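You operate a simulated robot arm through the tools that you are given. There is no shell and no other tool. Be economical: measure what you need, move in short steps, check, and stop when the job is done.

You run a simulated two-armed robot. Do the job below in one go: nothing can be reset, and whatever is moved stays where it is left.

## Task
Wipe up the spill on the boot bench with the dishcloth and put it back.

The check looks at the end state, three seconds after you hand in, the way a careful person would. Anything else that was tipped, shoved, dropped, spilled or broken makes it a failure.

## Robot
Two 7-joint arms with two-finger parallel grippers on one trunk, on a base that drives. Base frame: it is fixed to the floor where the robot stands at the start and does not move with it; the origin is under the middle of the robot, x ahead of it, y to its left, z up. Lengths are in cm, angles in degrees, forces in N, time in s.
The left shoulder is at the start at [5, 16.1, 99.8], the right one opposite. Payload 3.43 kg a hand.
The tool frame of a hand sits at the grasp point between the pads (the TCP): z along the fingers, y along the line on which they close. The tips reach 3 cm beyond it. The gripper opens to 9.4 cm. The fingers are 2.8 cm wide and 1 cm thick; the gripper's body (5 by 9.6 cm) begins 5.5 cm behind the TCP.
Orientation is told as [roll, pitch, yaw] about the base's x, y, z axes, in that order, counted from this pose: with the fingers straight down and closing along the base's y, the tool's x points along the base's -x, its y along +y and its z along -z.

## Interface
- The arms move only by the tool send_rows. It takes "left_targets", "right_targets" or both (then of equal length, played together; a hand with none holds still); each is a list of rows, each a list of 7 numbers: the gripper command, from -1 (shut) to 1 (fully open), values between in proportion, then the shift along the tool's x, y, z in cm, then the turn, a rotation vector about the tool's x, y, z in degrees. In form: [[hand, x, y, z, rx, ry, rz], ...]. A call has 1 to 12 rows; each row shifts and turns the commanded pose from where the row before left it, along the tool's axes as they then stand. A row lasts 0.2 s, in which the tool goes at most 5 cm and 8.6 degrees; a call with a longer step from one row to the next is refused whole, and so is a gripper value outside its range. A pose out of reach is approached as far as the arm can. The call stops where the force on the tool passes 40 N (or 10 N more than at its start, if that is more) or the arm is blocked; 0.2 s more then pass. The fingers move at their own pace (about 4.5 cm/s each) and stop on an object; they squeeze with about 24 N. The grip force told is the motor's: it shows also when the fingers shut on nothing. Time passes only in rows, and 0.2 s behind the last, so rows that do not move let the fingers close. It gives the time, the measured TCP pose, the force on the tool (base axes), the opening and the grip force at its end, in the units of the frame above (readings bear some noise), with the torque about the TCP (base axes, N m) and any sound that the robot's microphone picked up.
- Cameras (640 x 400 px; columns grow to the right, rows downward): "scene" is now at [10.83, 0.14, 108.65]; the picture's right is [0.09, -1.00, 0.00], its down [-0.73, -0.06, -0.68] and it looks along [0.67, 0.06, -0.74] (base axes); focal length 276 px, centre (320, 200). "left" rides on the left gripper at [7.6, -1.4, -10.2] in its tool frame; the picture's right is [0.18, 0.98, 0.00], its down [-0.75, 0.14, -0.64] and it looks along [-0.63, 0.12, 0.77] (tool axes); focal length 243 px, centre (320, 200). "right" rides on the right gripper at [7.6, 1.4, -10.3] in its tool frame; the picture's right is [-0.18, 0.98, 0.00], its down [-0.75, -0.14, -0.64] and it looks along [-0.63, -0.12, 0.77] (tool axes); focal length 243 px, centre (320, 200).
- grab_frame(camera): a new picture of that camera. No time passes.
- raise_lower(by): slides the trunk up (or, below 0, down) by that many cm; the arms and the scene camera ride with it, the base frame stays. It gives what a move gives, with no picture.
- roll_base(legs): drives the robot by 1 to 6 legs, each [ahead, left, turn to the left] in cm, cm and degrees, along the robot's own axes; the way and the turn of a leg run together, so that a leg with both is an arc; at most 150 cm and 180 degrees a leg. The arms and the cameras ride along, it lands a little off, and it stops where it bumps. It gives what a move gives.
- aim_head(pan, tilt): turns the head with the scene camera to pan (to the left, within 80 degrees either way) and tilt (down, from -29 to 69), counted from straight ahead of the robot. It gives what a move gives.
- pixel_to_xyz(camera, pixels): there is no depth. For up to 12 entries [column, row, z] of the newest picture of that camera ("zoom" is the newest enlarged one), the place [x, y] in the base frame at which the ray of that pixel passes the height z, good to about 0.2 cm, but the place of the scene camera against the robot may be out by one fixed shift of up to 2.5 cm in any direction. No time passes.
- inspect(camera, box): a new picture of the part [left, top, right, bottom] of that camera's present view, enlarged. No time passes.
- sign_off(): hands the job in; it is judged then, once.

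Keep the steps short. Do not move on a guess: measure, check each grasp and each placing, and mend mistakes. In all there are 80 turns and 78 pictures (those below and enlarged ones count). Leave the grippers open and the arms clear of the work at the hand-in unless told otherwise, and finish with a single line.

The tools are called after ">>>" as a command line: name --argument value ..., lists and objects as JSON in quotes. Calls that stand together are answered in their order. send_rows: Moves the arms, as the interface text tells. Its arguments: {"type":"object","properties":{"left_targets":{"type":"array","items":{"type":"array","items":{"type":"number"}}},"right_targets":{"type":"array","items":{"type":"array","items":{"type":"number"}}}},"required":[]} The other tools are called the same way: raise_lower (by) slides the trunk up or down; roll_base (legs) drives the base; aim_head (pan, tilt) turns the head that bears the scene camera; grab_frame (camera) takes a picture; pixel_to_xyz (camera, pixels) gives the place at which the rays of pixels pass given heights; inspect (camera, box) takes an enlarged picture of a part of a camera's view; sign_off () hands the job in.

At the start:

```text
t: 0.0
left_tool_pos: [45.47, 29.62, 63.75]
left_ee_rot: [0.0, -0.1, 0.0]
left_ft_force: [-0.6, 0.1, 0.5]
left_torque: [-0.02, 0.02, 0.01]
left_gripper_width: 9.43
left_finger_force: 0.0
right_tool_pos: [50.34, -21.09, 73.98]
right_ee_rot: [0.0, 0.0, 0.0]
right_ft_force: [-0.4, 0.5, -0.8]
right_torque: [0.02, -0.03, -0.02]
right_gripper_width: 9.42
right_finger_force: 0.1
trunk travel left (down, up): [-2.5, 24.2]
robot x, y, heading: [-0.09, 0.06, 0.4]
head pan, tilt: [5.0, 47.4]
```

scene: 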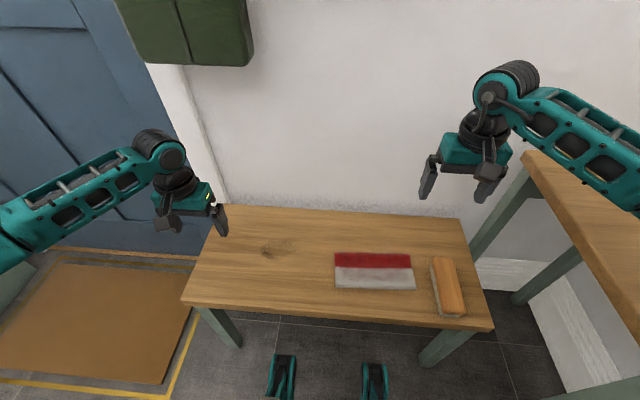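
right: 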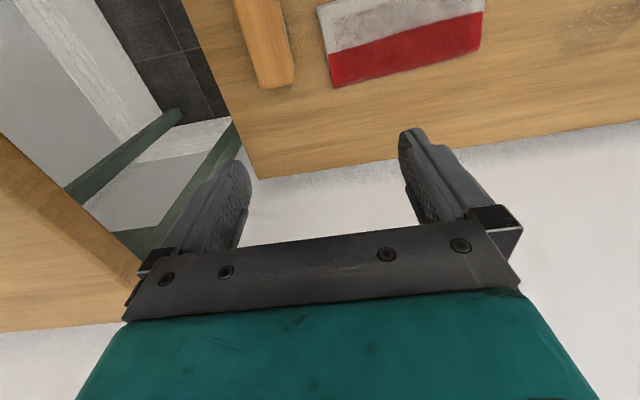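
left: 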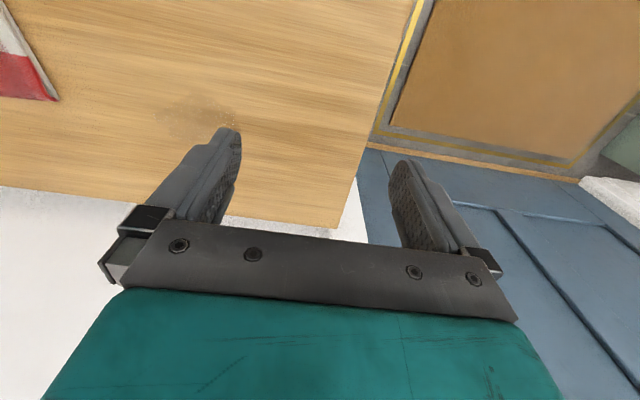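

I see a red/white cloth near (374,271), a wooden brush near (447,286) and a faint mark near (275,247). I'll enlarge them to find out which is which.

>>> inspect --camera "scene" --box '[220, 210, 340, 285]'

>>> inspect --camera "scene" --box '[320, 235, 480, 335]'

>>> inspect --camera "left" --box '[120, 60, 280, 160]'

>>> pixel_to_xyz --camera "scene" --pixels '[[335, 252, 40.6], [410, 253, 40.6], [415, 290, 40.6], [335, 288, 40.6], [275, 247, 40.6], [220, 204, 40.6], [182, 300, 40.6], [493, 330, 40.6], [458, 219, 40.6], [432, 258, 42], [465, 315, 42]]'

>>> pixel_to_xyz --camera "left" --pixels '[[200, 115, 40.6], [58, 100, 40.6], [160, 115, 40.6], [235, 128, 40.6], [200, 92, 40.6], [200, 135, 40.6], [340, 228, 40.6]]'

>>> pixel_to_xyz --camera "right" --pixels '[[332, 86, 40.6], [482, 50, 40.6], [318, 10, 40.6], [290, 83, 42], [258, 178, 40.6]]'

```text
5.33 times, centred on (280, 248) of scene
```

zoom: 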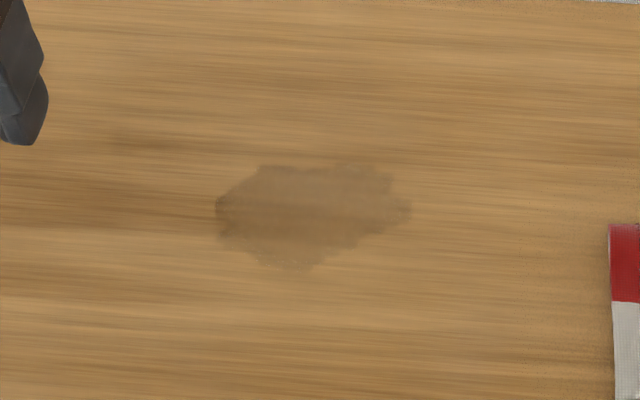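

```text
4.00 times, centred on (400, 285) of scene
```

zoom: 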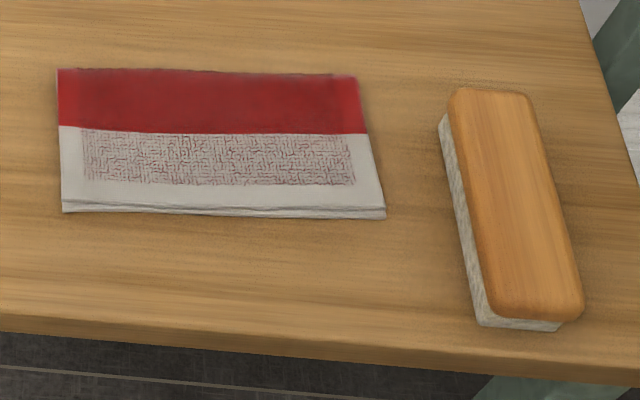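

```text
4.00 times, centred on (200, 110) of left
```

zoom: 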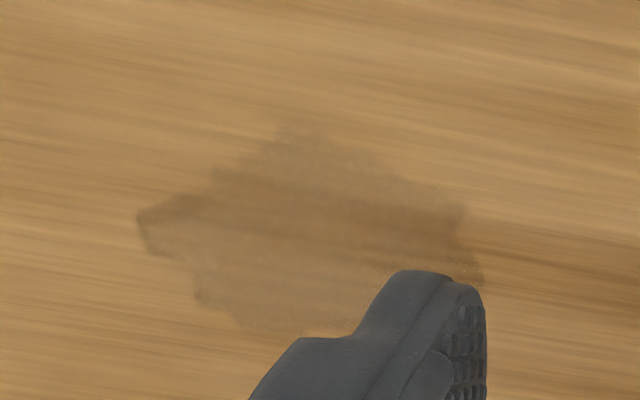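

```text
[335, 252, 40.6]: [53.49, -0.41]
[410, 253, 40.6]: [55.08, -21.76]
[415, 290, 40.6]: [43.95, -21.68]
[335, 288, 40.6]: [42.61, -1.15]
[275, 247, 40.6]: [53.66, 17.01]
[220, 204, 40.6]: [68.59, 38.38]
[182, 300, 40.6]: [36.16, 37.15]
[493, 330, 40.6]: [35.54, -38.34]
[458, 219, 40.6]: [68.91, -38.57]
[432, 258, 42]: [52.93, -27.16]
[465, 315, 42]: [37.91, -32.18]
```

```text
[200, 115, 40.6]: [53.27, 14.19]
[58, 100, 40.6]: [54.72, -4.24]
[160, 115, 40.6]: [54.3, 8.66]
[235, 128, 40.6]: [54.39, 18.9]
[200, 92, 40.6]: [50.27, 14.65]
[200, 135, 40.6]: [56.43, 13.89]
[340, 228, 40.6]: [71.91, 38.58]
```

```text
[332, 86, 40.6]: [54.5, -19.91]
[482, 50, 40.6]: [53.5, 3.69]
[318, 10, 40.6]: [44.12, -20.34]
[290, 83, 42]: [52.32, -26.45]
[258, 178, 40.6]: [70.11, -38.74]
```

The two wrist cameras disagree on where the cloth's corner is, so I'll enlarge both views and measure it again.

>>> inspect --camera "right" --box '[300, 0, 500, 125]'

>>> inspect --camera "left" --box '[0, 0, 200, 125]'

>>> pixel_to_xyz --camera "right" --pixels '[[332, 86, 40.6], [480, 48, 40.6], [480, 48, 43], [320, 200, 40.6], [320, 0, 40.6], [500, 100, 40.6], [560, 45, 40.6], [605, 25, 40.6]]'

>>> pixel_to_xyz --camera "left" --pixels '[[58, 100, 40.6], [58, 100, 43], [320, 200, 40.6], [320, 0, 40.6]]'

```text
3.20 times, centred on (400, 62) of right
```

zoom: 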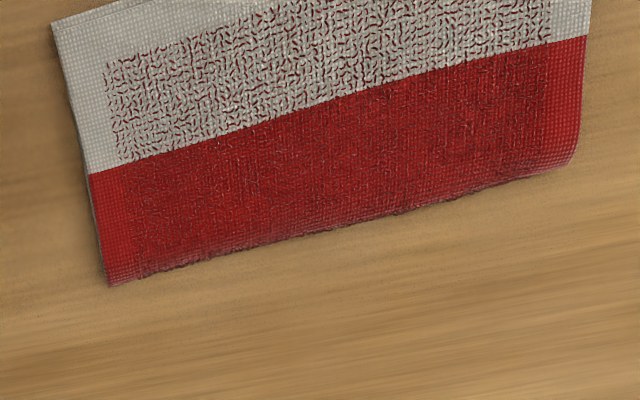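

```text
3.20 times, centred on (100, 62) of left
```

zoom: 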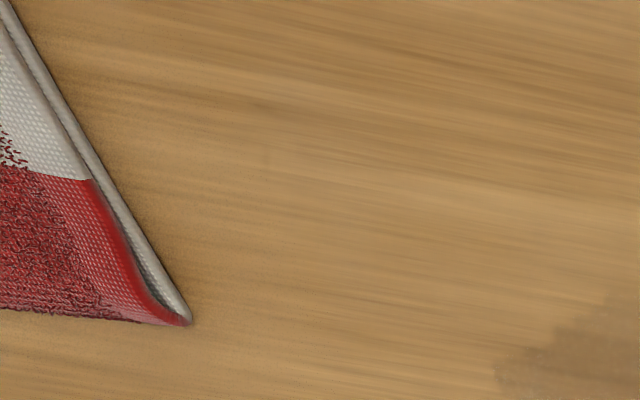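

```text
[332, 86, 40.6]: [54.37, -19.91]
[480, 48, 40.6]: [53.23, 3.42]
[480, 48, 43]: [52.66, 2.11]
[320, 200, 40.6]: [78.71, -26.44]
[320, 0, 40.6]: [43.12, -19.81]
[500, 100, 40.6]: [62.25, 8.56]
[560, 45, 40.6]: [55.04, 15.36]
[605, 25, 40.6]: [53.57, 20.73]
```

```text
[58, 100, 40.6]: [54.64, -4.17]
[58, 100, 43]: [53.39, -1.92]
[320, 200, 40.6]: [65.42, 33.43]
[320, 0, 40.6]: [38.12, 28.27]
```

Triangulating the cloth's back-left corner and the bench's back corners from both wrist cameras puts the top nearer z≈45.5 than 40.6. So I'll go gently and let contact decide. Next I move the right hand to above the cloth, staying high, for a close look.

>>> send_rows --right_targets '[[1, 2, 2.75, 2, 0, 0, 0], [1, 2, 2.75, 2, 0, 0, 0], [1, 2, 2.75, 2, 0, 0, 0], [1, 2, 2.75, 2, 0, 0, 0], [1, 0, 0, 0, 0, 0, 0]]'

>>> grab_frame --camera "right"

>>> pixel_to_xyz --camera "right" --pixels '[[320, 0, 45.5], [320, 100, 45.5], [320, 100, 40.6]]'

```text
t: 1.2
left_tool_pos: [45.4, 29.6, 63.72]
left_ee_rot: [0.0, 0.0, -0.1]
left_ft_force: [0.4, -0.2, 0.7]
left_torque: [-0.02, -0.01, 0.0]
left_gripper_width: 9.42
left_finger_force: 0.1
right_tool_pos: [42.43, -10.1, 65.89]
right_ee_rot: [-0.1, 0.0, 0.0]
right_ft_force: [0.9, 0.6, -0.5]
right_torque: [-0.02, 0.02, 0.0]
right_gripper_width: 9.38
right_finger_force: 0.1
trunk travel left (down, up): [-2.5, 24.2]
robot x, y, heading: [0.08, -0.19, -0.2]
head pan, tilt: [5.0, 47.4]
```

```text
69 pictures are left
```

right: 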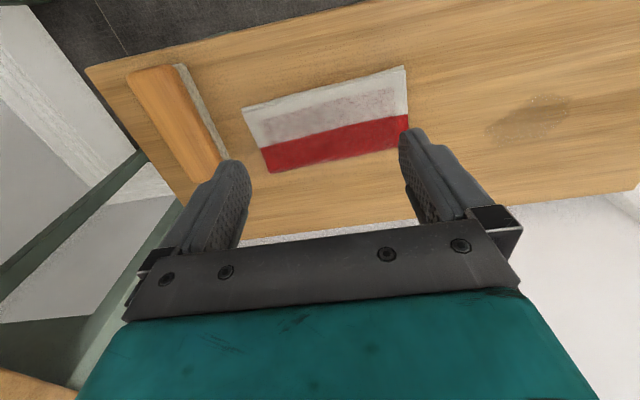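

```text
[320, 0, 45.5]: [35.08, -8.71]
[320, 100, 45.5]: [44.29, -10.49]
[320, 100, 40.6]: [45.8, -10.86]
```

Now a clear view. I'll measure the cloth's corners, the spill and the brush at two heights to settle the bench height.

>>> pixel_to_xyz --camera "right" --pixels '[[242, 110, 40.6], [404, 66, 40.6], [410, 130, 40.6], [270, 173, 40.6], [242, 110, 45.5], [404, 66, 45.5], [410, 130, 45.5], [270, 173, 45.5], [485, 130, 45.5], [572, 98, 45.5], [540, 95, 45.5], [520, 147, 45.5]]'

>>> inspect --camera "right" --box '[230, 50, 430, 175]'

```text
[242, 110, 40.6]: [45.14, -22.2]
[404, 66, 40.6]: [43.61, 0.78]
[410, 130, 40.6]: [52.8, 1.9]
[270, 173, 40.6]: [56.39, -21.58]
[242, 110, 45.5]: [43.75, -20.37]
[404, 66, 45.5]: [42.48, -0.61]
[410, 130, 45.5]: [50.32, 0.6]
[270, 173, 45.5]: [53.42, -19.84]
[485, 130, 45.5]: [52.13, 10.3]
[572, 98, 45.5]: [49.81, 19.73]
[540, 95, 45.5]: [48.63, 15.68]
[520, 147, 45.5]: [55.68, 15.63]
```

```text
3.20 times, centred on (330, 112) of right
```

zoom: 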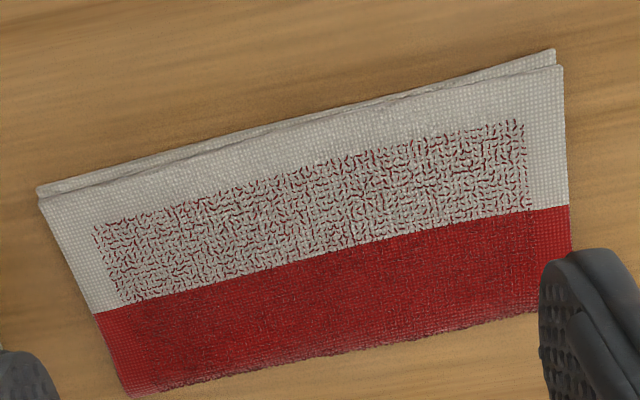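

Bench top z≈45.5 is confirmed: the back-right corner agrees from two right-hand poses at that height. The cloth spans about x 42.5–53.4, y −20.4–0.6, folded, with its fold at the back. The spill is around (52,15). Before driving left I'll check the clearance between the base and the bench.

>>> aim_head --pan 0 --tilt 69

>>> grab_frame --camera "scene"

>>> pixel_to_xyz --camera "scene" --pixels '[[320, 200, 0], [320, 200, 45.5], [320, 300, 0], [320, 300, 30]]'

```text
t: 2.0
left_tool_pos: [45.5, 29.57, 63.75]
left_ee_rot: [-0.1, 0.0, 0.0]
left_ft_force: [-0.1, -0.6, 0.3]
left_torque: [-0.04, -0.02, 0.01]
left_gripper_width: 9.41
left_finger_force: 0.1
right_tool_pos: [42.5, -10.11, 65.96]
right_ee_rot: [-0.1, -0.1, 0.0]
right_ft_force: [0.3, -0.2, 0.6]
right_torque: [-0.01, 0.01, 0.0]
right_gripper_width: 9.39
right_finger_force: 0.0
trunk travel left (down, up): [-2.5, 24.2]
robot x, y, heading: [0.1, 0.25, -0.3]
head pan, tilt: [0.0, 68.8]
```

```text
67 pictures are left
```

scene: 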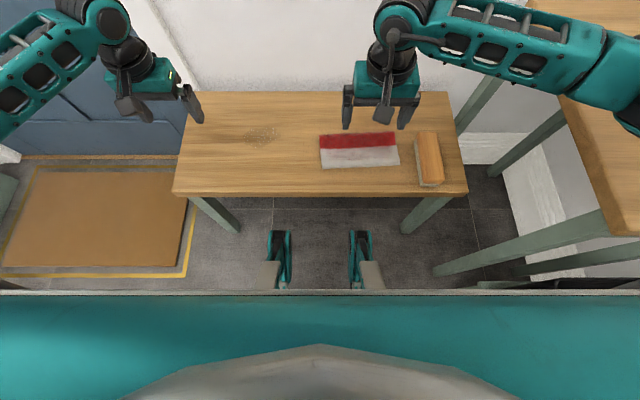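

```text
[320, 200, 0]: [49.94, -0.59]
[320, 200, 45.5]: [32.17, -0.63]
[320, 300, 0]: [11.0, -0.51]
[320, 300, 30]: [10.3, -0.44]
```

The base's feet reach about as far forward as the bench legs, so driving sideways is risky. A small right turn about the robot's own axis lets the left arm reach both the cloth and the spill. I'll put the right hand back where it started and look right to check clearance from the side table.

>>> send_rows --right_targets '[[1, -2, -2.75, -3, 0, 0, 0], [1, -2, -2.75, -3, 0, 0, 0], [1, -2, -2.75, -3, 0, 0, 0], [1, -2, -2.75, -3, 0, 0, 0], [1, 0, 0, 0, 0, 0, 0]]'

>>> aim_head --pan -55 --tilt 40

>>> grab_frame --camera "scene"

```text
t: 3.2
left_tool_pos: [45.45, 29.61, 63.78]
left_ee_rot: [0.0, -0.1, 0.0]
left_ft_force: [0.7, 0.0, 0.1]
left_torque: [0.0, 0.04, -0.03]
left_gripper_width: 9.4
left_finger_force: 0.0
right_tool_pos: [50.17, -21.09, 78.09]
right_ee_rot: [0.0, 0.0, 0.0]
right_ft_force: [-0.4, -0.5, -0.4]
right_torque: [0.02, -0.01, -0.05]
right_gripper_width: 9.41
right_finger_force: 0.0
trunk travel left (down, up): [-2.5, 24.2]
robot x, y, heading: [-0.3, -0.27, -0.2]
head pan, tilt: [0.0, 68.8]
```

```text
t: 4.5
left_tool_pos: [45.55, 29.66, 63.81]
left_ee_rot: [0.0, 0.0, 0.1]
left_ft_force: [-0.2, 0.2, 0.7]
left_torque: [-0.02, -0.02, 0.0]
left_gripper_width: 9.4
left_finger_force: 0.2
right_tool_pos: [50.14, -21.13, 78.07]
right_ee_rot: [-0.1, 0.0, 0.0]
right_ft_force: [0.0, 0.0, 0.4]
right_torque: [-0.01, -0.01, 0.0]
right_gripper_width: 9.39
right_finger_force: 0.0
trunk travel left (down, up): [-2.5, 24.2]
robot x, y, heading: [0.14, -0.28, 0.0]
head pan, tilt: [-55.0, 40.0]
```

```text
66 pictures are left
```

scene: 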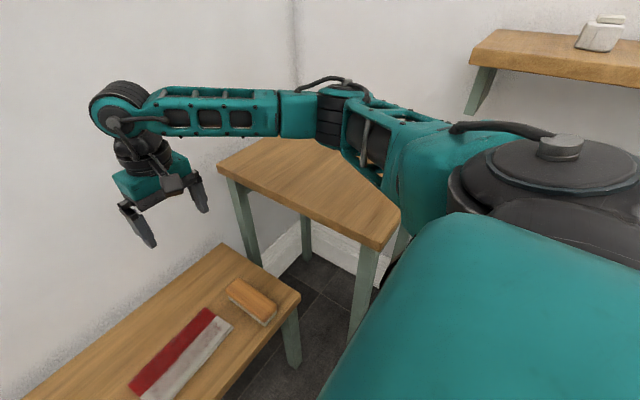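

The side table is empty and well below the right arm. I turn the base 12° to the right.

>>> roll_base --legs '[[0, 0, -12]]'

>>> aim_head --pan 12 --tilt 55

>>> grab_frame --camera "scene"

```text
t: 5.7
left_tool_pos: [50.53, 19.57, 63.88]
left_ee_rot: [0.1, 0.0, -11.9]
left_ft_force: [-0.9, 1.5, 1.0]
left_torque: [-0.04, -0.01, -0.03]
left_gripper_width: 9.4
left_finger_force: 0.0
right_tool_pos: [44.7, -31.02, 78.24]
right_ee_rot: [0.0, 0.0, -11.9]
right_ft_force: [0.1, -0.4, -0.6]
right_torque: [0.01, -0.01, -0.02]
right_gripper_width: 9.39
right_finger_force: 0.3
trunk travel left (down, up): [-2.5, 24.2]
robot x, y, heading: [-0.17, 0.38, -12.1]
head pan, tilt: [-55.0, 40.0]
```

```text
t: 7.0
left_tool_pos: [50.53, 19.71, 63.79]
left_ee_rot: [0.0, 0.1, -11.8]
left_ft_force: [-0.5, 0.4, 0.5]
left_torque: [0.04, 0.01, 0.01]
left_gripper_width: 9.42
left_finger_force: 0.1
right_tool_pos: [44.68, -30.95, 78.12]
right_ee_rot: [-0.1, 0.1, -11.9]
right_ft_force: [0.3, 0.9, -0.4]
right_torque: [-0.01, -0.02, 0.0]
right_gripper_width: 9.4
right_finger_force: 0.1
trunk travel left (down, up): [-2.5, 24.2]
robot x, y, heading: [-0.32, 0.18, -11.8]
head pan, tilt: [12.0, 55.0]
```

```text
65 pictures are left
```

scene: 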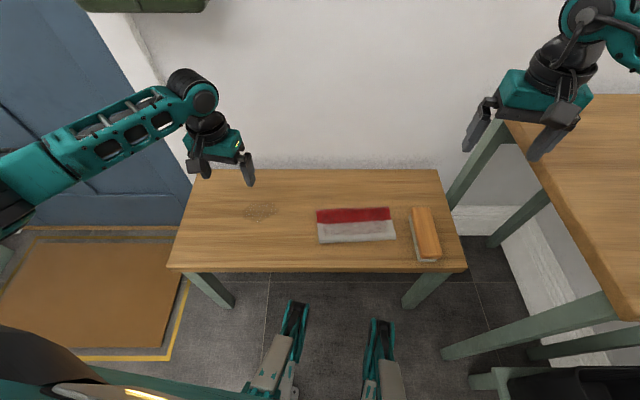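

The turn went fine. Next I align the left hand to the cloth (yaw about +3.6°) and bring it over the cloth's centre at z≈60.

>>> send_rows --left_targets '[[1, 0, 0, 0, 0, 0, -7.7], [1, 0, 0, 0, 0, 0, -7.7], [1, 0.62, -4.2, 0.57, 0, 0, 0], [1, 0.62, -4.2, 0.57, 0, 0, 0], [1, 0.62, -4.2, 0.57, 0, 0, 0], [1, 0.62, -4.2, 0.57, 0, 0, 0], [1, 0.62, -4.2, 0.57, 0, 0, 0], [1, 0.62, -4.2, 0.57, 0, 0, 0], [0.1, 0.62, -4.2, 0.57, 0, 0, 0], [0.1, 0, 0, 0, 0, 0, 0], [0.1, 0, 0, 0, 0, 0, 0]]'

>>> grab_frame --camera "left"

>>> grab_frame --camera "scene"

```text
t: 9.4
left_tool_pos: [47.92, -10.19, 59.59]
left_ee_rot: [0.0, -0.1, 3.5]
left_ft_force: [0.4, 0.5, 0.6]
left_torque: [-0.03, 0.0, -0.03]
left_gripper_width: 5.17
left_finger_force: 0.0
right_tool_pos: [44.82, -31.05, 78.12]
right_ee_rot: [-0.2, 0.0, -11.9]
right_ft_force: [-0.5, 0.8, 0.1]
right_torque: [-0.03, -0.01, 0.02]
right_gripper_width: 9.38
right_finger_force: 0.1
trunk travel left (down, up): [-2.5, 24.2]
robot x, y, heading: [-0.11, -0.01, -11.8]
head pan, tilt: [12.0, 55.0]
```

```text
64 pictures are left
```

left: 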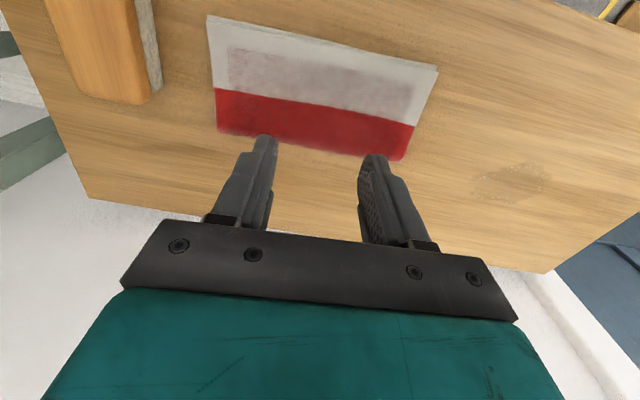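

```text
63 pictures are left
```

scene: 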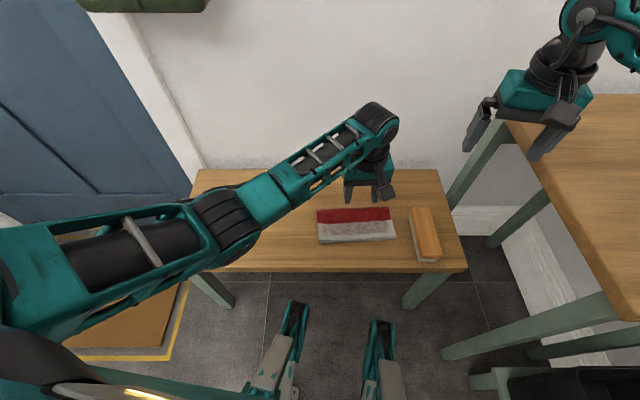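

It reaches. I'll measure the cloth corners from this close pose at z 46, just above the bench.

>>> pixel_to_xyz --camera "left" --pixels '[[207, 15, 45.5], [438, 67, 45.5], [400, 161, 45.5], [218, 131, 45.5], [475, 185, 45.5], [550, 172, 45.5], [515, 205, 45.5], [150, 100, 46], [138, 0, 46], [90, 200, 45.5]]'

>>> inspect --camera "left" --box '[200, 0, 456, 160]'

```text
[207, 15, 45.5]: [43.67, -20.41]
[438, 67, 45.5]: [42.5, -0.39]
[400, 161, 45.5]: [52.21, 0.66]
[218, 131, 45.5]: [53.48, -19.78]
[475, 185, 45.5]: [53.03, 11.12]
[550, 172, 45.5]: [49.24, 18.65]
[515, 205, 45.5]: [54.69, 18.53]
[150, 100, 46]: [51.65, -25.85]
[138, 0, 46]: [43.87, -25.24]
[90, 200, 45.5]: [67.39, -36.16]
```

```text
2.50 times, centred on (328, 80) of left
```

zoom: 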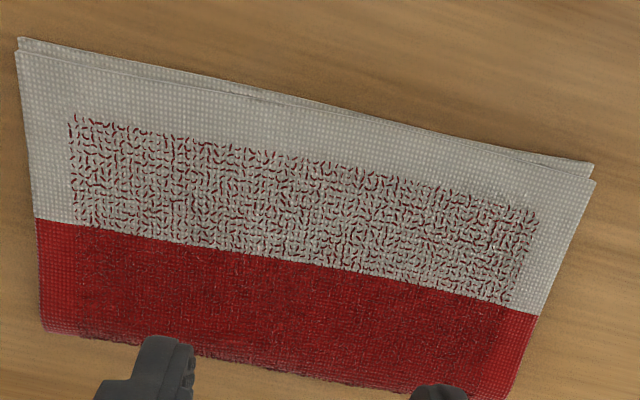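

All views agree. I descend to just above the cloth: tips at z≈47, TCP at about 50.1.

>>> send_rows --left_targets '[[0.1, 0, 0, 2.4, 0, 0, 0], [0.1, 0, 0, 2.4, 0, 0, 0], [0.1, 0, 0, 2.4, 0, 0, 0], [0.1, 0, 0, 1.6, 0, 0, 0], [0.1, 0, 0, 0.7, 0, 0, 0], [0.1, 0, 0, 0, 0, 0, 0]]'

>>> grab_frame --camera "left"

```text
t: 10.8
left_tool_pos: [47.98, -10.01, 50.14]
left_ee_rot: [0.0, 0.0, 3.5]
left_ft_force: [-0.1, -0.8, 0.3]
left_torque: [0.01, -0.03, -0.01]
left_gripper_width: 5.17
left_finger_force: 0.1
right_tool_pos: [44.61, -31.05, 78.13]
right_ee_rot: [-0.1, 0.1, -11.9]
right_ft_force: [-0.2, -0.7, 0.8]
right_torque: [0.0, -0.03, 0.06]
right_gripper_width: 9.42
right_finger_force: 0.1
trunk travel left (down, up): [-2.5, 24.2]
robot x, y, heading: [0.12, -0.08, -11.6]
head pan, tilt: [12.0, 55.0]
```

```text
61 pictures are left
```

left: 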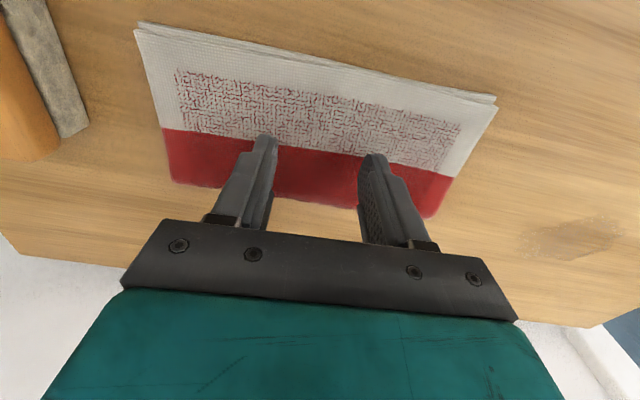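

The tips are just above the middle of the cloth. I lower in 0.3 cm steps to feel for contact.

>>> send_rows --left_targets '[[0.1, 0, 0, 0.3, 0, 0, 0], [0.1, 0, 0, 0.3, 0, 0, 0], [0.1, 0, 0, 0, 0, 0, 0]]'

```text
t: 11.6
left_tool_pos: [47.99, -9.95, 49.66]
left_ee_rot: [0.1, 0.0, 3.5]
left_ft_force: [0.2, 0.0, -0.3]
left_torque: [-0.03, -0.01, 0.02]
left_gripper_width: 5.16
left_finger_force: 0.0
right_tool_pos: [44.64, -31.0, 78.11]
right_ee_rot: [0.0, 0.0, -12.0]
right_ft_force: [0.1, 0.0, -0.7]
right_torque: [0.0, 0.0, -0.01]
right_gripper_width: 9.4
right_finger_force: 0.0
trunk travel left (down, up): [-2.5, 24.2]
robot x, y, heading: [-0.13, 0.02, -11.9]
head pan, tilt: [12.0, 55.0]
```

No contact yet. I lower a bit more.

>>> send_rows --left_targets '[[0.1, 0, 0, 0.25, 0, 0, 0], [0.1, 0, 0, 0.25, 0, 0, 0], [0.1, 0, 0, 0.2, 0, 0, 0], [0.1, 0, 0, 0, 0, 0, 0]]'

```text
t: 12.6
left_tool_pos: [48.18, -9.97, 49.13]
left_ee_rot: [0.0, 0.1, 3.5]
left_ft_force: [0.0, -0.7, 0.3]
left_torque: [-0.01, 0.03, 0.02]
left_gripper_width: 5.18
left_finger_force: 0.0
right_tool_pos: [44.69, -31.03, 78.19]
right_ee_rot: [-0.1, -0.1, -12.0]
right_ft_force: [0.6, 0.3, -0.3]
right_torque: [-0.01, 0.02, 0.04]
right_gripper_width: 9.39
right_finger_force: 0.0
trunk travel left (down, up): [-2.5, 24.2]
robot x, y, heading: [-0.22, 0.4, -11.9]
head pan, tilt: [12.0, 55.0]
```

>>> send_rows --left_targets '[[0.1, 0, 0, 0.2, 0, 0, 0], [0.1, 0, 0, 0.2, 0, 0, 0], [0.1, 0, 0, 0.2, 0, 0, 0], [0.1, 0, 0, 0, 0, 0, 0]]'

>>> grab_frame --camera "left"

```text
t: 13.6
left_tool_pos: [48.17, -10.07, 48.61]
left_ee_rot: [0.0, -0.2, 3.5]
left_ft_force: [-3.9, 3.2, 16.1]
left_torque: [0.09, 0.07, 0.01]
left_gripper_width: 5.09
left_finger_force: 0.1
right_tool_pos: [44.61, -30.97, 78.19]
right_ee_rot: [-0.1, -0.1, -11.9]
right_ft_force: [0.4, 0.8, 0.4]
right_torque: [-0.01, 0.03, 0.02]
right_gripper_width: 9.39
right_finger_force: 0.0
trunk travel left (down, up): [-2.5, 24.2]
robot x, y, heading: [0.06, 0.23, -12.0]
head pan, tilt: [12.0, 55.0]
```

```text
60 pictures are left
```

left: 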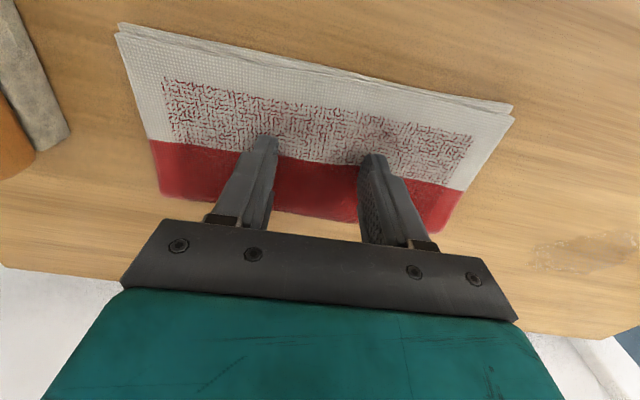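

Contact: 16 N at TCP z 48.6, with the tips pressing the cloth. I close the fingers to gather a ridge.

>>> send_rows --left_targets '[[-0.3, 0, 0, 0, 0, 0, 0], [-0.6, 0, 0, 0, 0, 0, 0], [-1, 0, 0, 0, 0, 0, 0], [-1, 0, 0, 0, 0, 0, 0], [-1, 0, 0, 0, 0, 0, 0]]'

>>> grab_frame --camera "left"

```text
t: 14.8
left_tool_pos: [48.15, -9.96, 48.55]
left_ee_rot: [-0.1, -0.3, 3.5]
left_ft_force: [2.5, -3.5, 22.3]
left_torque: [-0.19, -0.08, -0.02]
left_gripper_width: 0.99
left_finger_force: 23.9
right_tool_pos: [44.68, -31.03, 78.19]
right_ee_rot: [-0.1, -0.1, -11.9]
right_ft_force: [-0.6, -0.6, -1.3]
right_torque: [-0.03, 0.01, 0.03]
right_gripper_width: 9.4
right_finger_force: 0.0
trunk travel left (down, up): [-2.5, 24.2]
robot x, y, heading: [0.06, 0.04, -12.2]
head pan, tilt: [12.0, 55.0]
```

```text
59 pictures are left
```

left: 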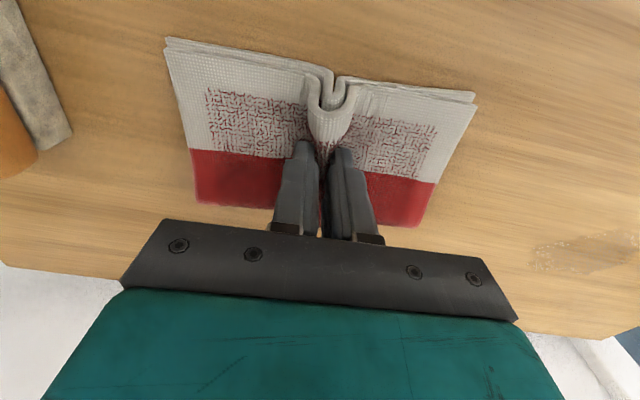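

It's a firm pinch: a 1 cm gather at 24 N with the ridge visible. I ease up 0.3 cm and slide the cloth toward the spill (+3.5 x, +16 y) to check that it follows.

>>> send_rows --left_targets '[[-1, 0, 0, -0.3, 0, 0, 0], [-1, -0.745, 2.63, 0, 0, 0, 0], [-1, -0.745, 2.63, 0, 0, 0, 0], [-1, -0.745, 2.63, 0, 0, 0, 0], [-1, -0.745, 2.63, 0, 0, 0, 0], [-1, -0.745, 2.63, 0, 0, 0, 0], [-1, -0.745, 2.63, 0, 0, 0, 0], [-1, 0, 0, 0, 0, 0, 0]]'

>>> grab_frame --camera "left"

>>> grab_frame --camera "scene"

```text
t: 16.6
left_tool_pos: [51.78, 6.16, 48.7]
left_ee_rot: [0.0, 0.0, 3.5]
left_ft_force: [-1.1, -3.3, 11.6]
left_torque: [-0.15, 0.02, -0.05]
left_gripper_width: 0.93
left_finger_force: 23.9
right_tool_pos: [44.6, -31.06, 78.11]
right_ee_rot: [0.0, -0.1, -11.8]
right_ft_force: [0.3, 1.0, -0.3]
right_torque: [0.02, -0.04, -0.04]
right_gripper_width: 9.39
right_finger_force: 0.0
trunk travel left (down, up): [-2.5, 24.2]
robot x, y, heading: [-0.32, -0.16, -12.1]
head pan, tilt: [12.0, 55.0]
```

```text
58 pictures are left
```

left: 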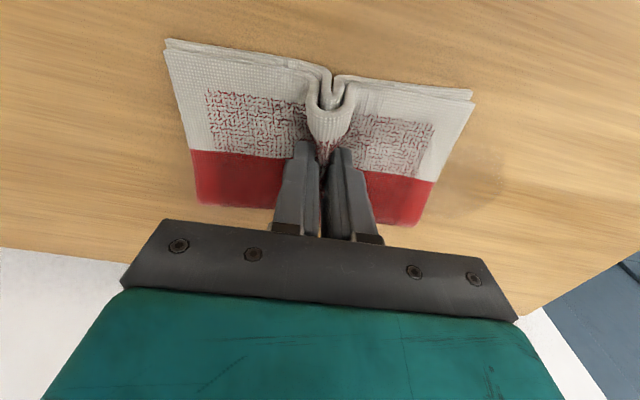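

```text
57 pictures are left
```

scene: 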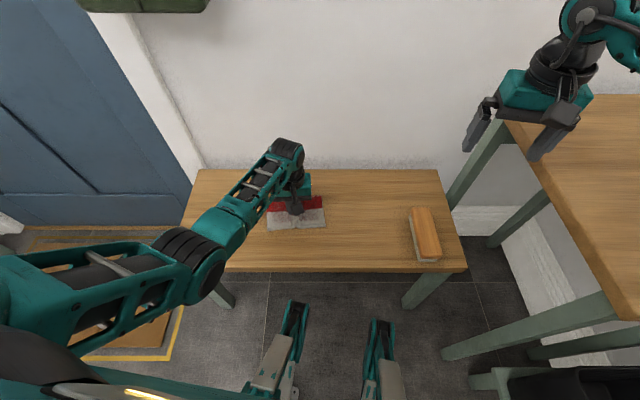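

The cloth follows cleanly, pressed with about 12 N. I stroke across the spill to y≈24 and back.

>>> send_rows --left_targets '[[-1, -0.18, 3, 0, 0, 0, 0], [-1, -0.18, 3, 0, 0, 0, 0], [-1, -0.18, 3, 0, 0, 0, 0], [-1, -0.18, 3, 0, 0, 0, 0], [-1, -0.18, 3, 0, 0, 0, 0], [-1, -0.18, 3, 0, 0, 0, 0], [-1, 0.18, -3, 0, 0, 0, 0], [-1, 0.18, -3, 0, 0, 0, 0], [-1, 0.18, -3, 0, 0, 0, 0], [-1, 0.18, -3, 0, 0, 0, 0], [-1, 0.18, -3, 0, 0, 0, 0], [-1, 0.18, -3, 0, 0, 0, 0]]'

>>> grab_frame --camera "left"

```text
t: 19.2
left_tool_pos: [51.54, 5.73, 48.66]
left_ee_rot: [0.0, 0.1, 3.4]
left_ft_force: [0.3, 1.4, 6.3]
left_torque: [0.02, 0.01, 0.02]
left_gripper_width: 0.92
left_finger_force: 24.1
right_tool_pos: [44.77, -31.09, 78.04]
right_ee_rot: [-0.2, -0.1, -11.8]
right_ft_force: [0.2, 0.0, 0.4]
right_torque: [0.0, -0.01, -0.02]
right_gripper_width: 9.38
right_finger_force: 0.1
trunk travel left (down, up): [-2.5, 24.2]
robot x, y, heading: [0.3, 0.0, -11.9]
head pan, tilt: [12.0, 55.0]
```

```text
56 pictures are left
```

left: 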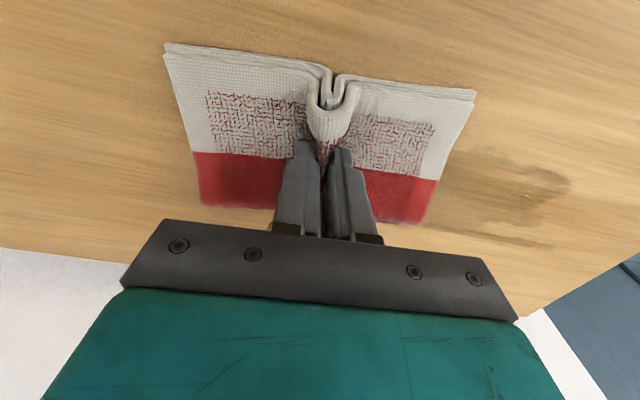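

There's still a damp patch. I'll enlarge it to see what is left.

>>> inspect --camera "left" --box '[440, 110, 640, 235]'

>>> pixel_to_xyz --camera "left" --pixels '[[450, 180, 45.5], [500, 150, 45.5], [570, 185, 45.5], [530, 220, 45.5], [435, 225, 45.5], [550, 245, 45.5], [520, 180, 45.5]]'

```text
3.20 times, centred on (540, 172) of left
```

zoom: 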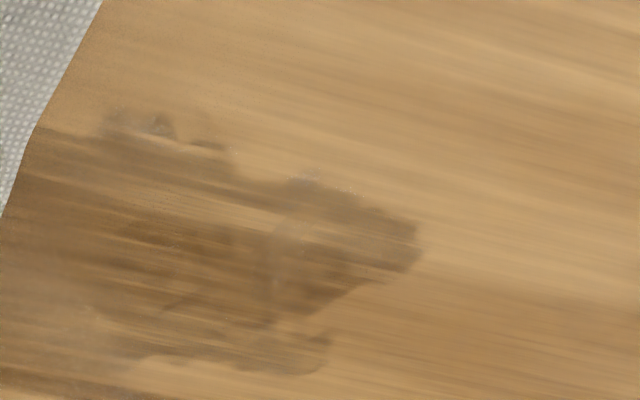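

```text
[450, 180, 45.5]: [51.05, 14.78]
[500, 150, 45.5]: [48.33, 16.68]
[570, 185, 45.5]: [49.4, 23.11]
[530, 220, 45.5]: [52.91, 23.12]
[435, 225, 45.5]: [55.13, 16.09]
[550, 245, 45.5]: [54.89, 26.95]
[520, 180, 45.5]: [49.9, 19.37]
```

The spill is thinned but smeared over roughly y 13–25, x 48–55. I press slightly harder and wipe further out, up to y≈28.

>>> send_rows --left_targets '[[-1, -1.2, 0, 0.15, 0, 0, 0], [-1, -0.22, 3.7, 0, 0, 0, 0], [-1, -0.22, 3.7, 0, 0, 0, 0], [-1, -0.22, 3.7, 0, 0, 0, 0], [-1, -0.22, 3.7, 0, 0, 0, 0], [-1, -0.22, 3.7, 0, 0, 0, 0], [-1, -0.22, 3.7, 0, 0, 0, 0], [-1, 2, 0, 0, 0, 0, 0], [-1, 0.22, -3.7, 0, 0, 0, 0], [-1, 0.22, -3.7, 0, 0, 0, 0], [-1, 0.22, -3.7, 0, 0, 0, 0], [-1, 0.22, -3.7, 0, 0, 0, 0]]'

>>> send_rows --left_targets '[[-1, 0.22, -3.7, 0, 0, 0, 0], [-1, 0.22, -3.7, 0, 0, 0, 0], [-1, 0, 0, 0, 0, 0, 0]]'

>>> grab_frame --camera "left"

```text
t: 21.8
left_tool_pos: [50.77, 13.46, 48.77]
left_ee_rot: [0.0, -0.1, 3.6]
left_ft_force: [-0.3, 7.0, 23.4]
left_torque: [0.22, -0.01, -0.03]
left_gripper_width: 0.88
left_finger_force: 23.8
right_tool_pos: [44.64, -31.07, 78.24]
right_ee_rot: [-0.1, -0.1, -11.9]
right_ft_force: [0.2, 0.0, -0.2]
right_torque: [-0.03, -0.02, -0.01]
right_gripper_width: 9.39
right_finger_force: 0.0
trunk travel left (down, up): [-2.5, 24.2]
robot x, y, heading: [-0.05, -0.2, -11.8]
head pan, tilt: [12.0, 55.0]
```

```text
t: 22.6
left_tool_pos: [50.74, 5.57, 48.73]
left_ee_rot: [-0.2, 0.0, 3.5]
left_ft_force: [-2.3, 1.9, 15.8]
left_torque: [0.11, 0.02, 0.01]
left_gripper_width: 0.89
left_finger_force: 23.6
right_tool_pos: [44.53, -31.03, 78.15]
right_ee_rot: [0.1, -0.1, -11.9]
right_ft_force: [0.7, 1.1, 0.9]
right_torque: [0.0, 0.06, 0.0]
right_gripper_width: 9.36
right_finger_force: 0.1
trunk travel left (down, up): [-2.5, 24.2]
robot x, y, heading: [-0.25, 0.01, -11.6]
head pan, tilt: [12.0, 55.0]
```

```text
54 pictures are left
```

left: 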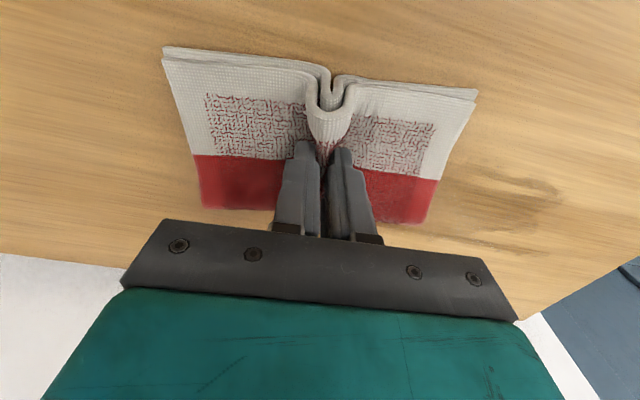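

The patch is fading. More strokes at two x offsets.

>>> send_rows --left_targets '[[-1, -0.3, 4, 0, 0, 0, 0], [-1, -0.3, 4, 0, 0, 0, 0], [-1, -0.3, 4, 0, 0, 0, 0], [-1, -0.3, 4, 0, 0, 0, 0], [-1, -0.3, 4, 0, 0, 0, 0], [-1, -1, 1.5, 0, 0, 0, 0], [-1, 0.25, -4.3, 0, 0, 0, 0], [-1, 0.25, -4.3, 0, 0, 0, 0], [-1, 0.25, -4.3, 0, 0, 0, 0], [-1, 0.25, -4.3, 0, 0, 0, 0], [-1, 0.25, -4.3, 0, 0, 0, 0], [-1, 0, 0, 0, 0, 0, 0]]'

>>> send_rows --left_targets '[[-1, -1.5, 0, 0, 0, 0, 0], [-1, -0.25, 4.3, 0, 0, 0, 0], [-1, -0.25, 4.3, 0, 0, 0, 0], [-1, -0.25, 4.3, 0, 0, 0, 0], [-1, -0.25, 4.3, 0, 0, 0, 0], [-1, -0.25, 4.3, 0, 0, 0, 0], [-1, 0.25, -4.3, 0, 0, 0, 0], [-1, 0.25, -4.3, 0, 0, 0, 0], [-1, 0.25, -4.3, 0, 0, 0, 0], [-1, 0.25, -4.3, 0, 0, 0, 0], [-1, 0.25, -4.3, 0, 0, 0, 0], [-1, 0, 0, 0, 0, 0, 0]]'

>>> grab_frame --camera "left"

```text
t: 25.2
left_tool_pos: [51.98, 5.99, 48.69]
left_ee_rot: [-0.2, 0.0, 3.5]
left_ft_force: [-1.8, 2.2, 14.6]
left_torque: [0.04, 0.05, 0.04]
left_gripper_width: 0.91
left_finger_force: 23.7
right_tool_pos: [44.71, -31.09, 78.22]
right_ee_rot: [0.0, -0.1, -11.9]
right_ft_force: [-0.4, -0.1, -0.6]
right_torque: [-0.02, 0.0, 0.01]
right_gripper_width: 9.4
right_finger_force: 0.0
trunk travel left (down, up): [-2.5, 24.2]
robot x, y, heading: [0.05, -0.26, -11.9]
head pan, tilt: [12.0, 55.0]
```

```text
t: 27.8
left_tool_pos: [53.27, 6.04, 48.61]
left_ee_rot: [-0.1, 0.1, 3.5]
left_ft_force: [-3.4, 1.1, 11.0]
left_torque: [0.02, 0.1, -0.03]
left_gripper_width: 0.86
left_finger_force: 24.1
right_tool_pos: [44.52, -31.06, 78.13]
right_ee_rot: [0.0, -0.1, -11.9]
right_ft_force: [1.0, -1.2, -1.1]
right_torque: [0.02, -0.03, 0.02]
right_gripper_width: 9.41
right_finger_force: 0.0
trunk travel left (down, up): [-2.5, 24.2]
robot x, y, heading: [-0.08, -0.01, -11.9]
head pan, tilt: [12.0, 55.0]
```

```text
53 pictures are left
```

left: 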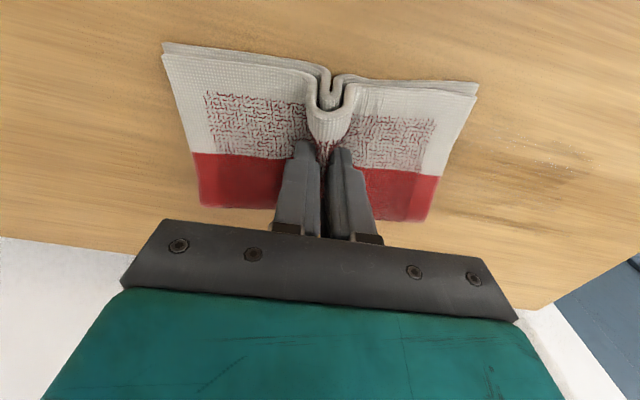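

>>> inspect --camera "left" --box '[420, 90, 640, 228]'

>>> pixel_to_xyz --camera "left" --pixels '[[480, 150, 45.5], [560, 160, 45.5], [590, 165, 45.5], [530, 190, 45.5], [440, 210, 45.5], [520, 240, 45.5]]'

```text
2.90 times, centred on (530, 159) of left
```

zoom: 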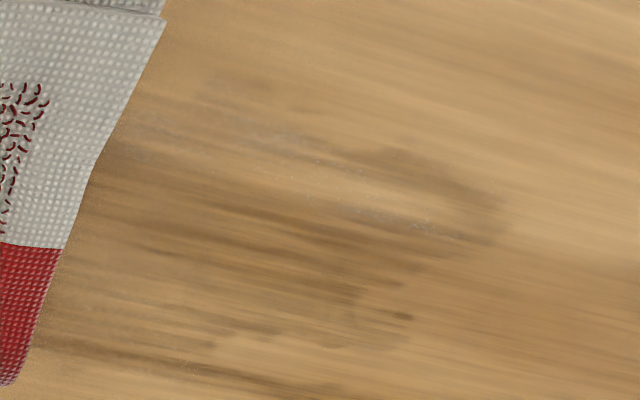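

```text
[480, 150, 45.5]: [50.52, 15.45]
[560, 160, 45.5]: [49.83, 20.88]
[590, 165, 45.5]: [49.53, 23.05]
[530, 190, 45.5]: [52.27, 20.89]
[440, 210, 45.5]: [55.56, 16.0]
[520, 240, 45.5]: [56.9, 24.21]
```

It's nearly gone. The remnants lie near x 48.5–52, y 14–23, so I do passes with the grip at x≈49.5 and 51.

>>> send_rows --left_targets '[[-1, 3.7, 0, 0, 0, 0, 0], [-1, -0.25, 4.3, 0, 0, 0, 0], [-1, -0.25, 4.3, 0, 0, 0, 0], [-1, -0.25, 4.3, 0, 0, 0, 0], [-1, -0.25, 4.3, 0, 0, 0, 0], [-1, -0.25, 4.3, 0, 0, 0, 0], [-1, 0.25, -4.3, 0, 0, 0, 0], [-1, 0.25, -4.3, 0, 0, 0, 0], [-1, 0.25, -4.3, 0, 0, 0, 0], [-1, 0.25, -4.3, 0, 0, 0, 0], [-1, 0.25, -4.3, 0, 0, 0, 0], [-1, 0, 0, 0, 0, 0, 0]]'

>>> send_rows --left_targets '[[-1, -1.7, 0, 0, 0, 0, 0], [-1, -0.25, 4.3, 0, 0, 0, 0], [-1, -0.25, 4.3, 0, 0, 0, 0], [-1, -0.25, 4.3, 0, 0, 0, 0], [-1, -0.25, 4.3, 0, 0, 0, 0], [-1, -0.25, 4.3, 0, 0, 0, 0], [-1, 0.25, -4.3, 0, 0, 0, 0], [-1, 0.25, -4.3, 0, 0, 0, 0], [-1, 0.25, -4.3, 0, 0, 0, 0], [-1, 0.25, -4.3, 0, 0, 0, 0], [-1, 0.25, -4.3, 0, 0, 0, 0], [-1, 0, 0, 0, 0, 0, 0]]'

>>> inspect --camera "left" --box '[400, 80, 640, 230]'

```text
t: 30.4
left_tool_pos: [49.81, 5.76, 48.59]
left_ee_rot: [-0.1, -0.3, 3.6]
left_ft_force: [-1.2, 7.0, 26.7]
left_torque: [0.23, 0.04, -0.03]
left_gripper_width: 0.87
left_finger_force: 24.1
right_tool_pos: [44.62, -31.1, 78.22]
right_ee_rot: [0.0, -0.3, -11.9]
right_ft_force: [0.5, -0.5, 0.3]
right_torque: [0.0, 0.0, 0.01]
right_gripper_width: 9.39
right_finger_force: 0.0
trunk travel left (down, up): [-2.5, 24.2]
robot x, y, heading: [-0.13, -0.16, -12.1]
head pan, tilt: [12.0, 55.0]
```

```text
t: 33.0
left_tool_pos: [51.5, 5.93, 48.64]
left_ee_rot: [0.0, 0.0, 3.4]
left_ft_force: [-0.9, 0.8, 10.9]
left_torque: [0.06, 0.08, -0.01]
left_gripper_width: 0.88
left_finger_force: 24.3
right_tool_pos: [44.66, -31.06, 78.04]
right_ee_rot: [0.0, -0.1, -11.9]
right_ft_force: [0.3, -0.6, -0.3]
right_torque: [0.0, -0.02, 0.02]
right_gripper_width: 9.4
right_finger_force: 0.1
trunk travel left (down, up): [-2.5, 24.2]
robot x, y, heading: [-0.11, -0.03, -12.3]
head pan, tilt: [12.0, 55.0]
```

```text
2.67 times, centred on (520, 155) of left
```

zoom: 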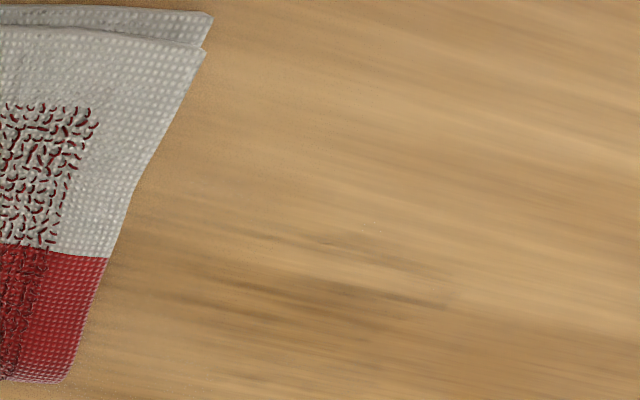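

Nearly clean, with faint streaks near x 52–55. One more round there and then a last pass in the middle.

>>> send_rows --left_targets '[[-1, -2.3, 0, 0.1, 0, 0, 0], [-1, -0.25, 4.3, 0, 0, 0, 0], [-1, -0.25, 4.3, 0, 0, 0, 0], [-1, -0.25, 4.3, 0, 0, 0, 0], [-1, -0.25, 4.3, 0, 0, 0, 0], [-1, -0.25, 4.3, 0, 0, 0, 0], [-1, 0.55, -4.3, 0, 0, 0, 0], [-1, 0.25, -4.3, 0, 0, 0, 0], [-1, 0.25, -4.3, 0, 0, 0, 0], [-1, 0.25, -4.3, 0, 0, 0, 0], [-1, 0.25, -4.3, 0, 0, 0, 0], [-1, 0, 0, 0, 0, 0, 0]]'

>>> send_rows --left_targets '[[-1, 1, 0, 0, 0, 0, 0], [-1, -0.25, 4.3, 0, 0, 0, 0], [-1, -0.25, 4.3, 0, 0, 0, 0], [-1, -0.25, 4.3, 0, 0, 0, 0], [-1, -0.25, 4.3, 0, 0, 0, 0], [-1, -0.25, 4.3, 0, 0, 0, 0], [-1, 1.25, -4.3, 0, 0, 0, 0], [-1, 0.25, -4.3, 0, 0, 0, 0], [-1, 0.25, -4.3, 0, 0, 0, 0], [-1, 0.25, -4.3, 0, 0, 0, 0], [-1, 0.25, -4.3, 0, 0, 0, 0], [-1, 0, 0, 0, 0, 0, 0]]'

>>> inspect --camera "left" --box '[400, 80, 640, 230]'

```text
t: 35.6
left_tool_pos: [53.8, 6.22, 48.52]
left_ee_rot: [-0.1, -0.4, 3.5]
left_ft_force: [-1.2, 5.4, 23.0]
left_torque: [0.18, 0.06, -0.01]
left_gripper_width: 0.87
left_finger_force: 23.6
right_tool_pos: [44.53, -31.07, 78.21]
right_ee_rot: [-0.1, -0.2, -11.9]
right_ft_force: [-0.5, 0.5, -0.6]
right_torque: [-0.03, 0.02, 0.01]
right_gripper_width: 9.42
right_finger_force: 0.0
trunk travel left (down, up): [-2.5, 24.2]
robot x, y, heading: [-0.23, 0.17, -11.9]
head pan, tilt: [12.0, 55.0]
```

```text
t: 38.2
left_tool_pos: [51.18, 6.0, 48.61]
left_ee_rot: [0.1, -0.2, 3.5]
left_ft_force: [-1.1, 5.6, 22.9]
left_torque: [0.23, 0.02, -0.01]
left_gripper_width: 0.88
left_finger_force: 24.4
right_tool_pos: [44.53, -31.16, 78.17]
right_ee_rot: [0.0, -0.2, -12.0]
right_ft_force: [0.3, -0.3, -0.8]
right_torque: [0.01, -0.01, 0.02]
right_gripper_width: 9.41
right_finger_force: 0.1
trunk travel left (down, up): [-2.5, 24.2]
robot x, y, heading: [0.05, -0.19, -12.1]
head pan, tilt: [12.0, 55.0]
```

```text
2.67 times, centred on (520, 155) of left
```

zoom: 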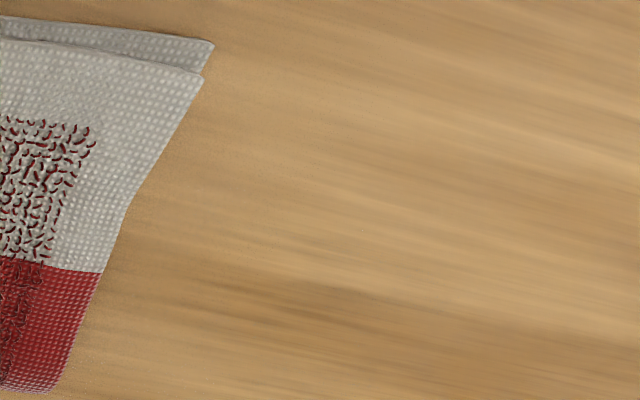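

That looks like bare wood grain now. I slide the cloth back to its original place, grip at (48.1, −10), and check the uncovered strip.

>>> send_rows --left_targets '[[-1, 0.66, -2.62, 0, 0, 0, 0], [-1, 0.66, -2.62, 0, 0, 0, 0], [-1, 0.66, -2.62, 0, 0, 0, 0], [-1, 0.66, -2.62, 0, 0, 0, 0], [-1, 0.66, -2.62, 0, 0, 0, 0], [-1, 0.66, -2.62, 0, 0, 0, 0], [-1, 0, 0, 0, 0, 0, 0]]'

>>> grab_frame --camera "left"

>>> inspect --camera "left" --box '[430, 100, 640, 331]'

```text
t: 39.8
left_tool_pos: [48.59, -9.99, 48.6]
left_ee_rot: [-0.2, -0.2, 3.5]
left_ft_force: [2.7, 5.3, 23.6]
left_torque: [0.18, -0.1, -0.01]
left_gripper_width: 0.89
left_finger_force: 24.8
right_tool_pos: [44.5, -31.03, 78.3]
right_ee_rot: [-0.2, -0.2, -11.9]
right_ft_force: [0.2, 0.4, -0.7]
right_torque: [0.01, -0.01, 0.03]
right_gripper_width: 9.38
right_finger_force: 0.1
trunk travel left (down, up): [-2.5, 24.2]
robot x, y, heading: [0.2, -0.06, -11.8]
head pan, tilt: [12.0, 55.0]
```

```text
49 pictures are left
```

left: 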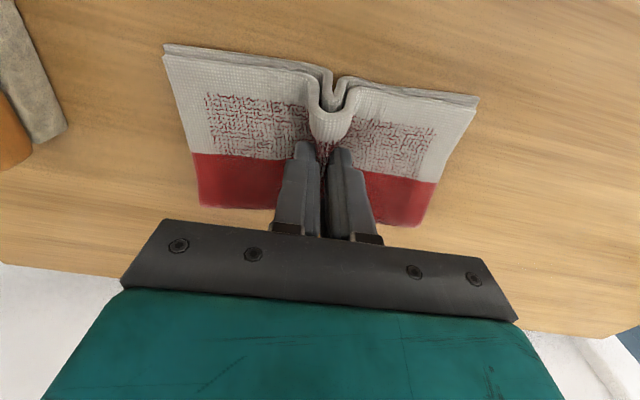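

```text
1.73 times, centred on (535, 216) of left
```

zoom: 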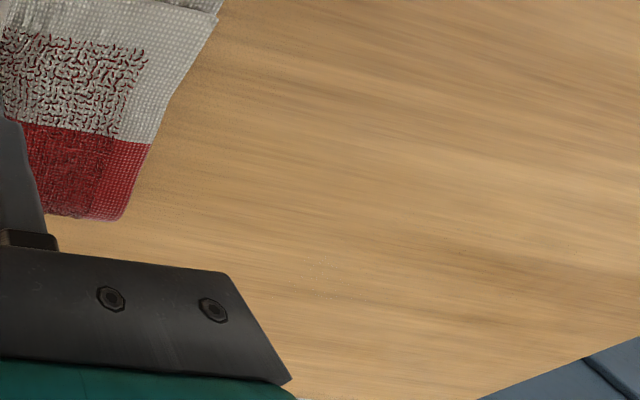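

The bench is clean, and the cloth is within about 0.5 cm of its old place. I correct x by 0.45 cm, then open the fingers to 5 cm with the tips still lightly pressed so they spread the ridge flat.

>>> send_rows --left_targets '[[-1, 0.5, 0, 0, 0, 0, 0], [-1, 0, 0, -0.1, 0, 0, 0], [-0.7, 0, 0, 0, 0, 0, 0], [-0.4, 0, 0, 0, 0, 0, 0], [-0.1, 0, 0, 0, 0, 0, 0], [0.12, 0, 0, 0, 0, 0, 0], [0.12, 0, 0, 0, 0, 0, 0]]'

>>> grab_frame --camera "left"

```text
t: 41.4
left_tool_pos: [47.86, -9.89, 48.48]
left_ee_rot: [0.0, 0.0, 3.5]
left_ft_force: [-2.3, 0.3, 11.7]
left_torque: [0.01, 0.08, 0.02]
left_gripper_width: 4.79
left_finger_force: 0.1
right_tool_pos: [44.6, -30.93, 78.1]
right_ee_rot: [0.0, -0.1, -11.9]
right_ft_force: [-0.3, 0.2, -0.3]
right_torque: [-0.01, 0.02, 0.01]
right_gripper_width: 9.4
right_finger_force: 0.1
trunk travel left (down, up): [-2.5, 24.2]
robot x, y, heading: [-0.29, -0.05, -12.1]
head pan, tilt: [12.0, 55.0]
```

```text
47 pictures are left
```

left: 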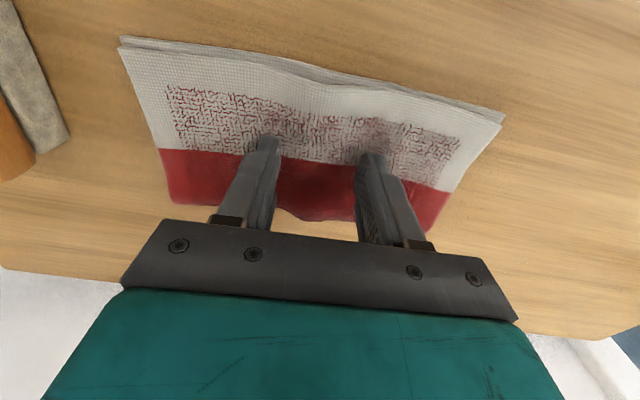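

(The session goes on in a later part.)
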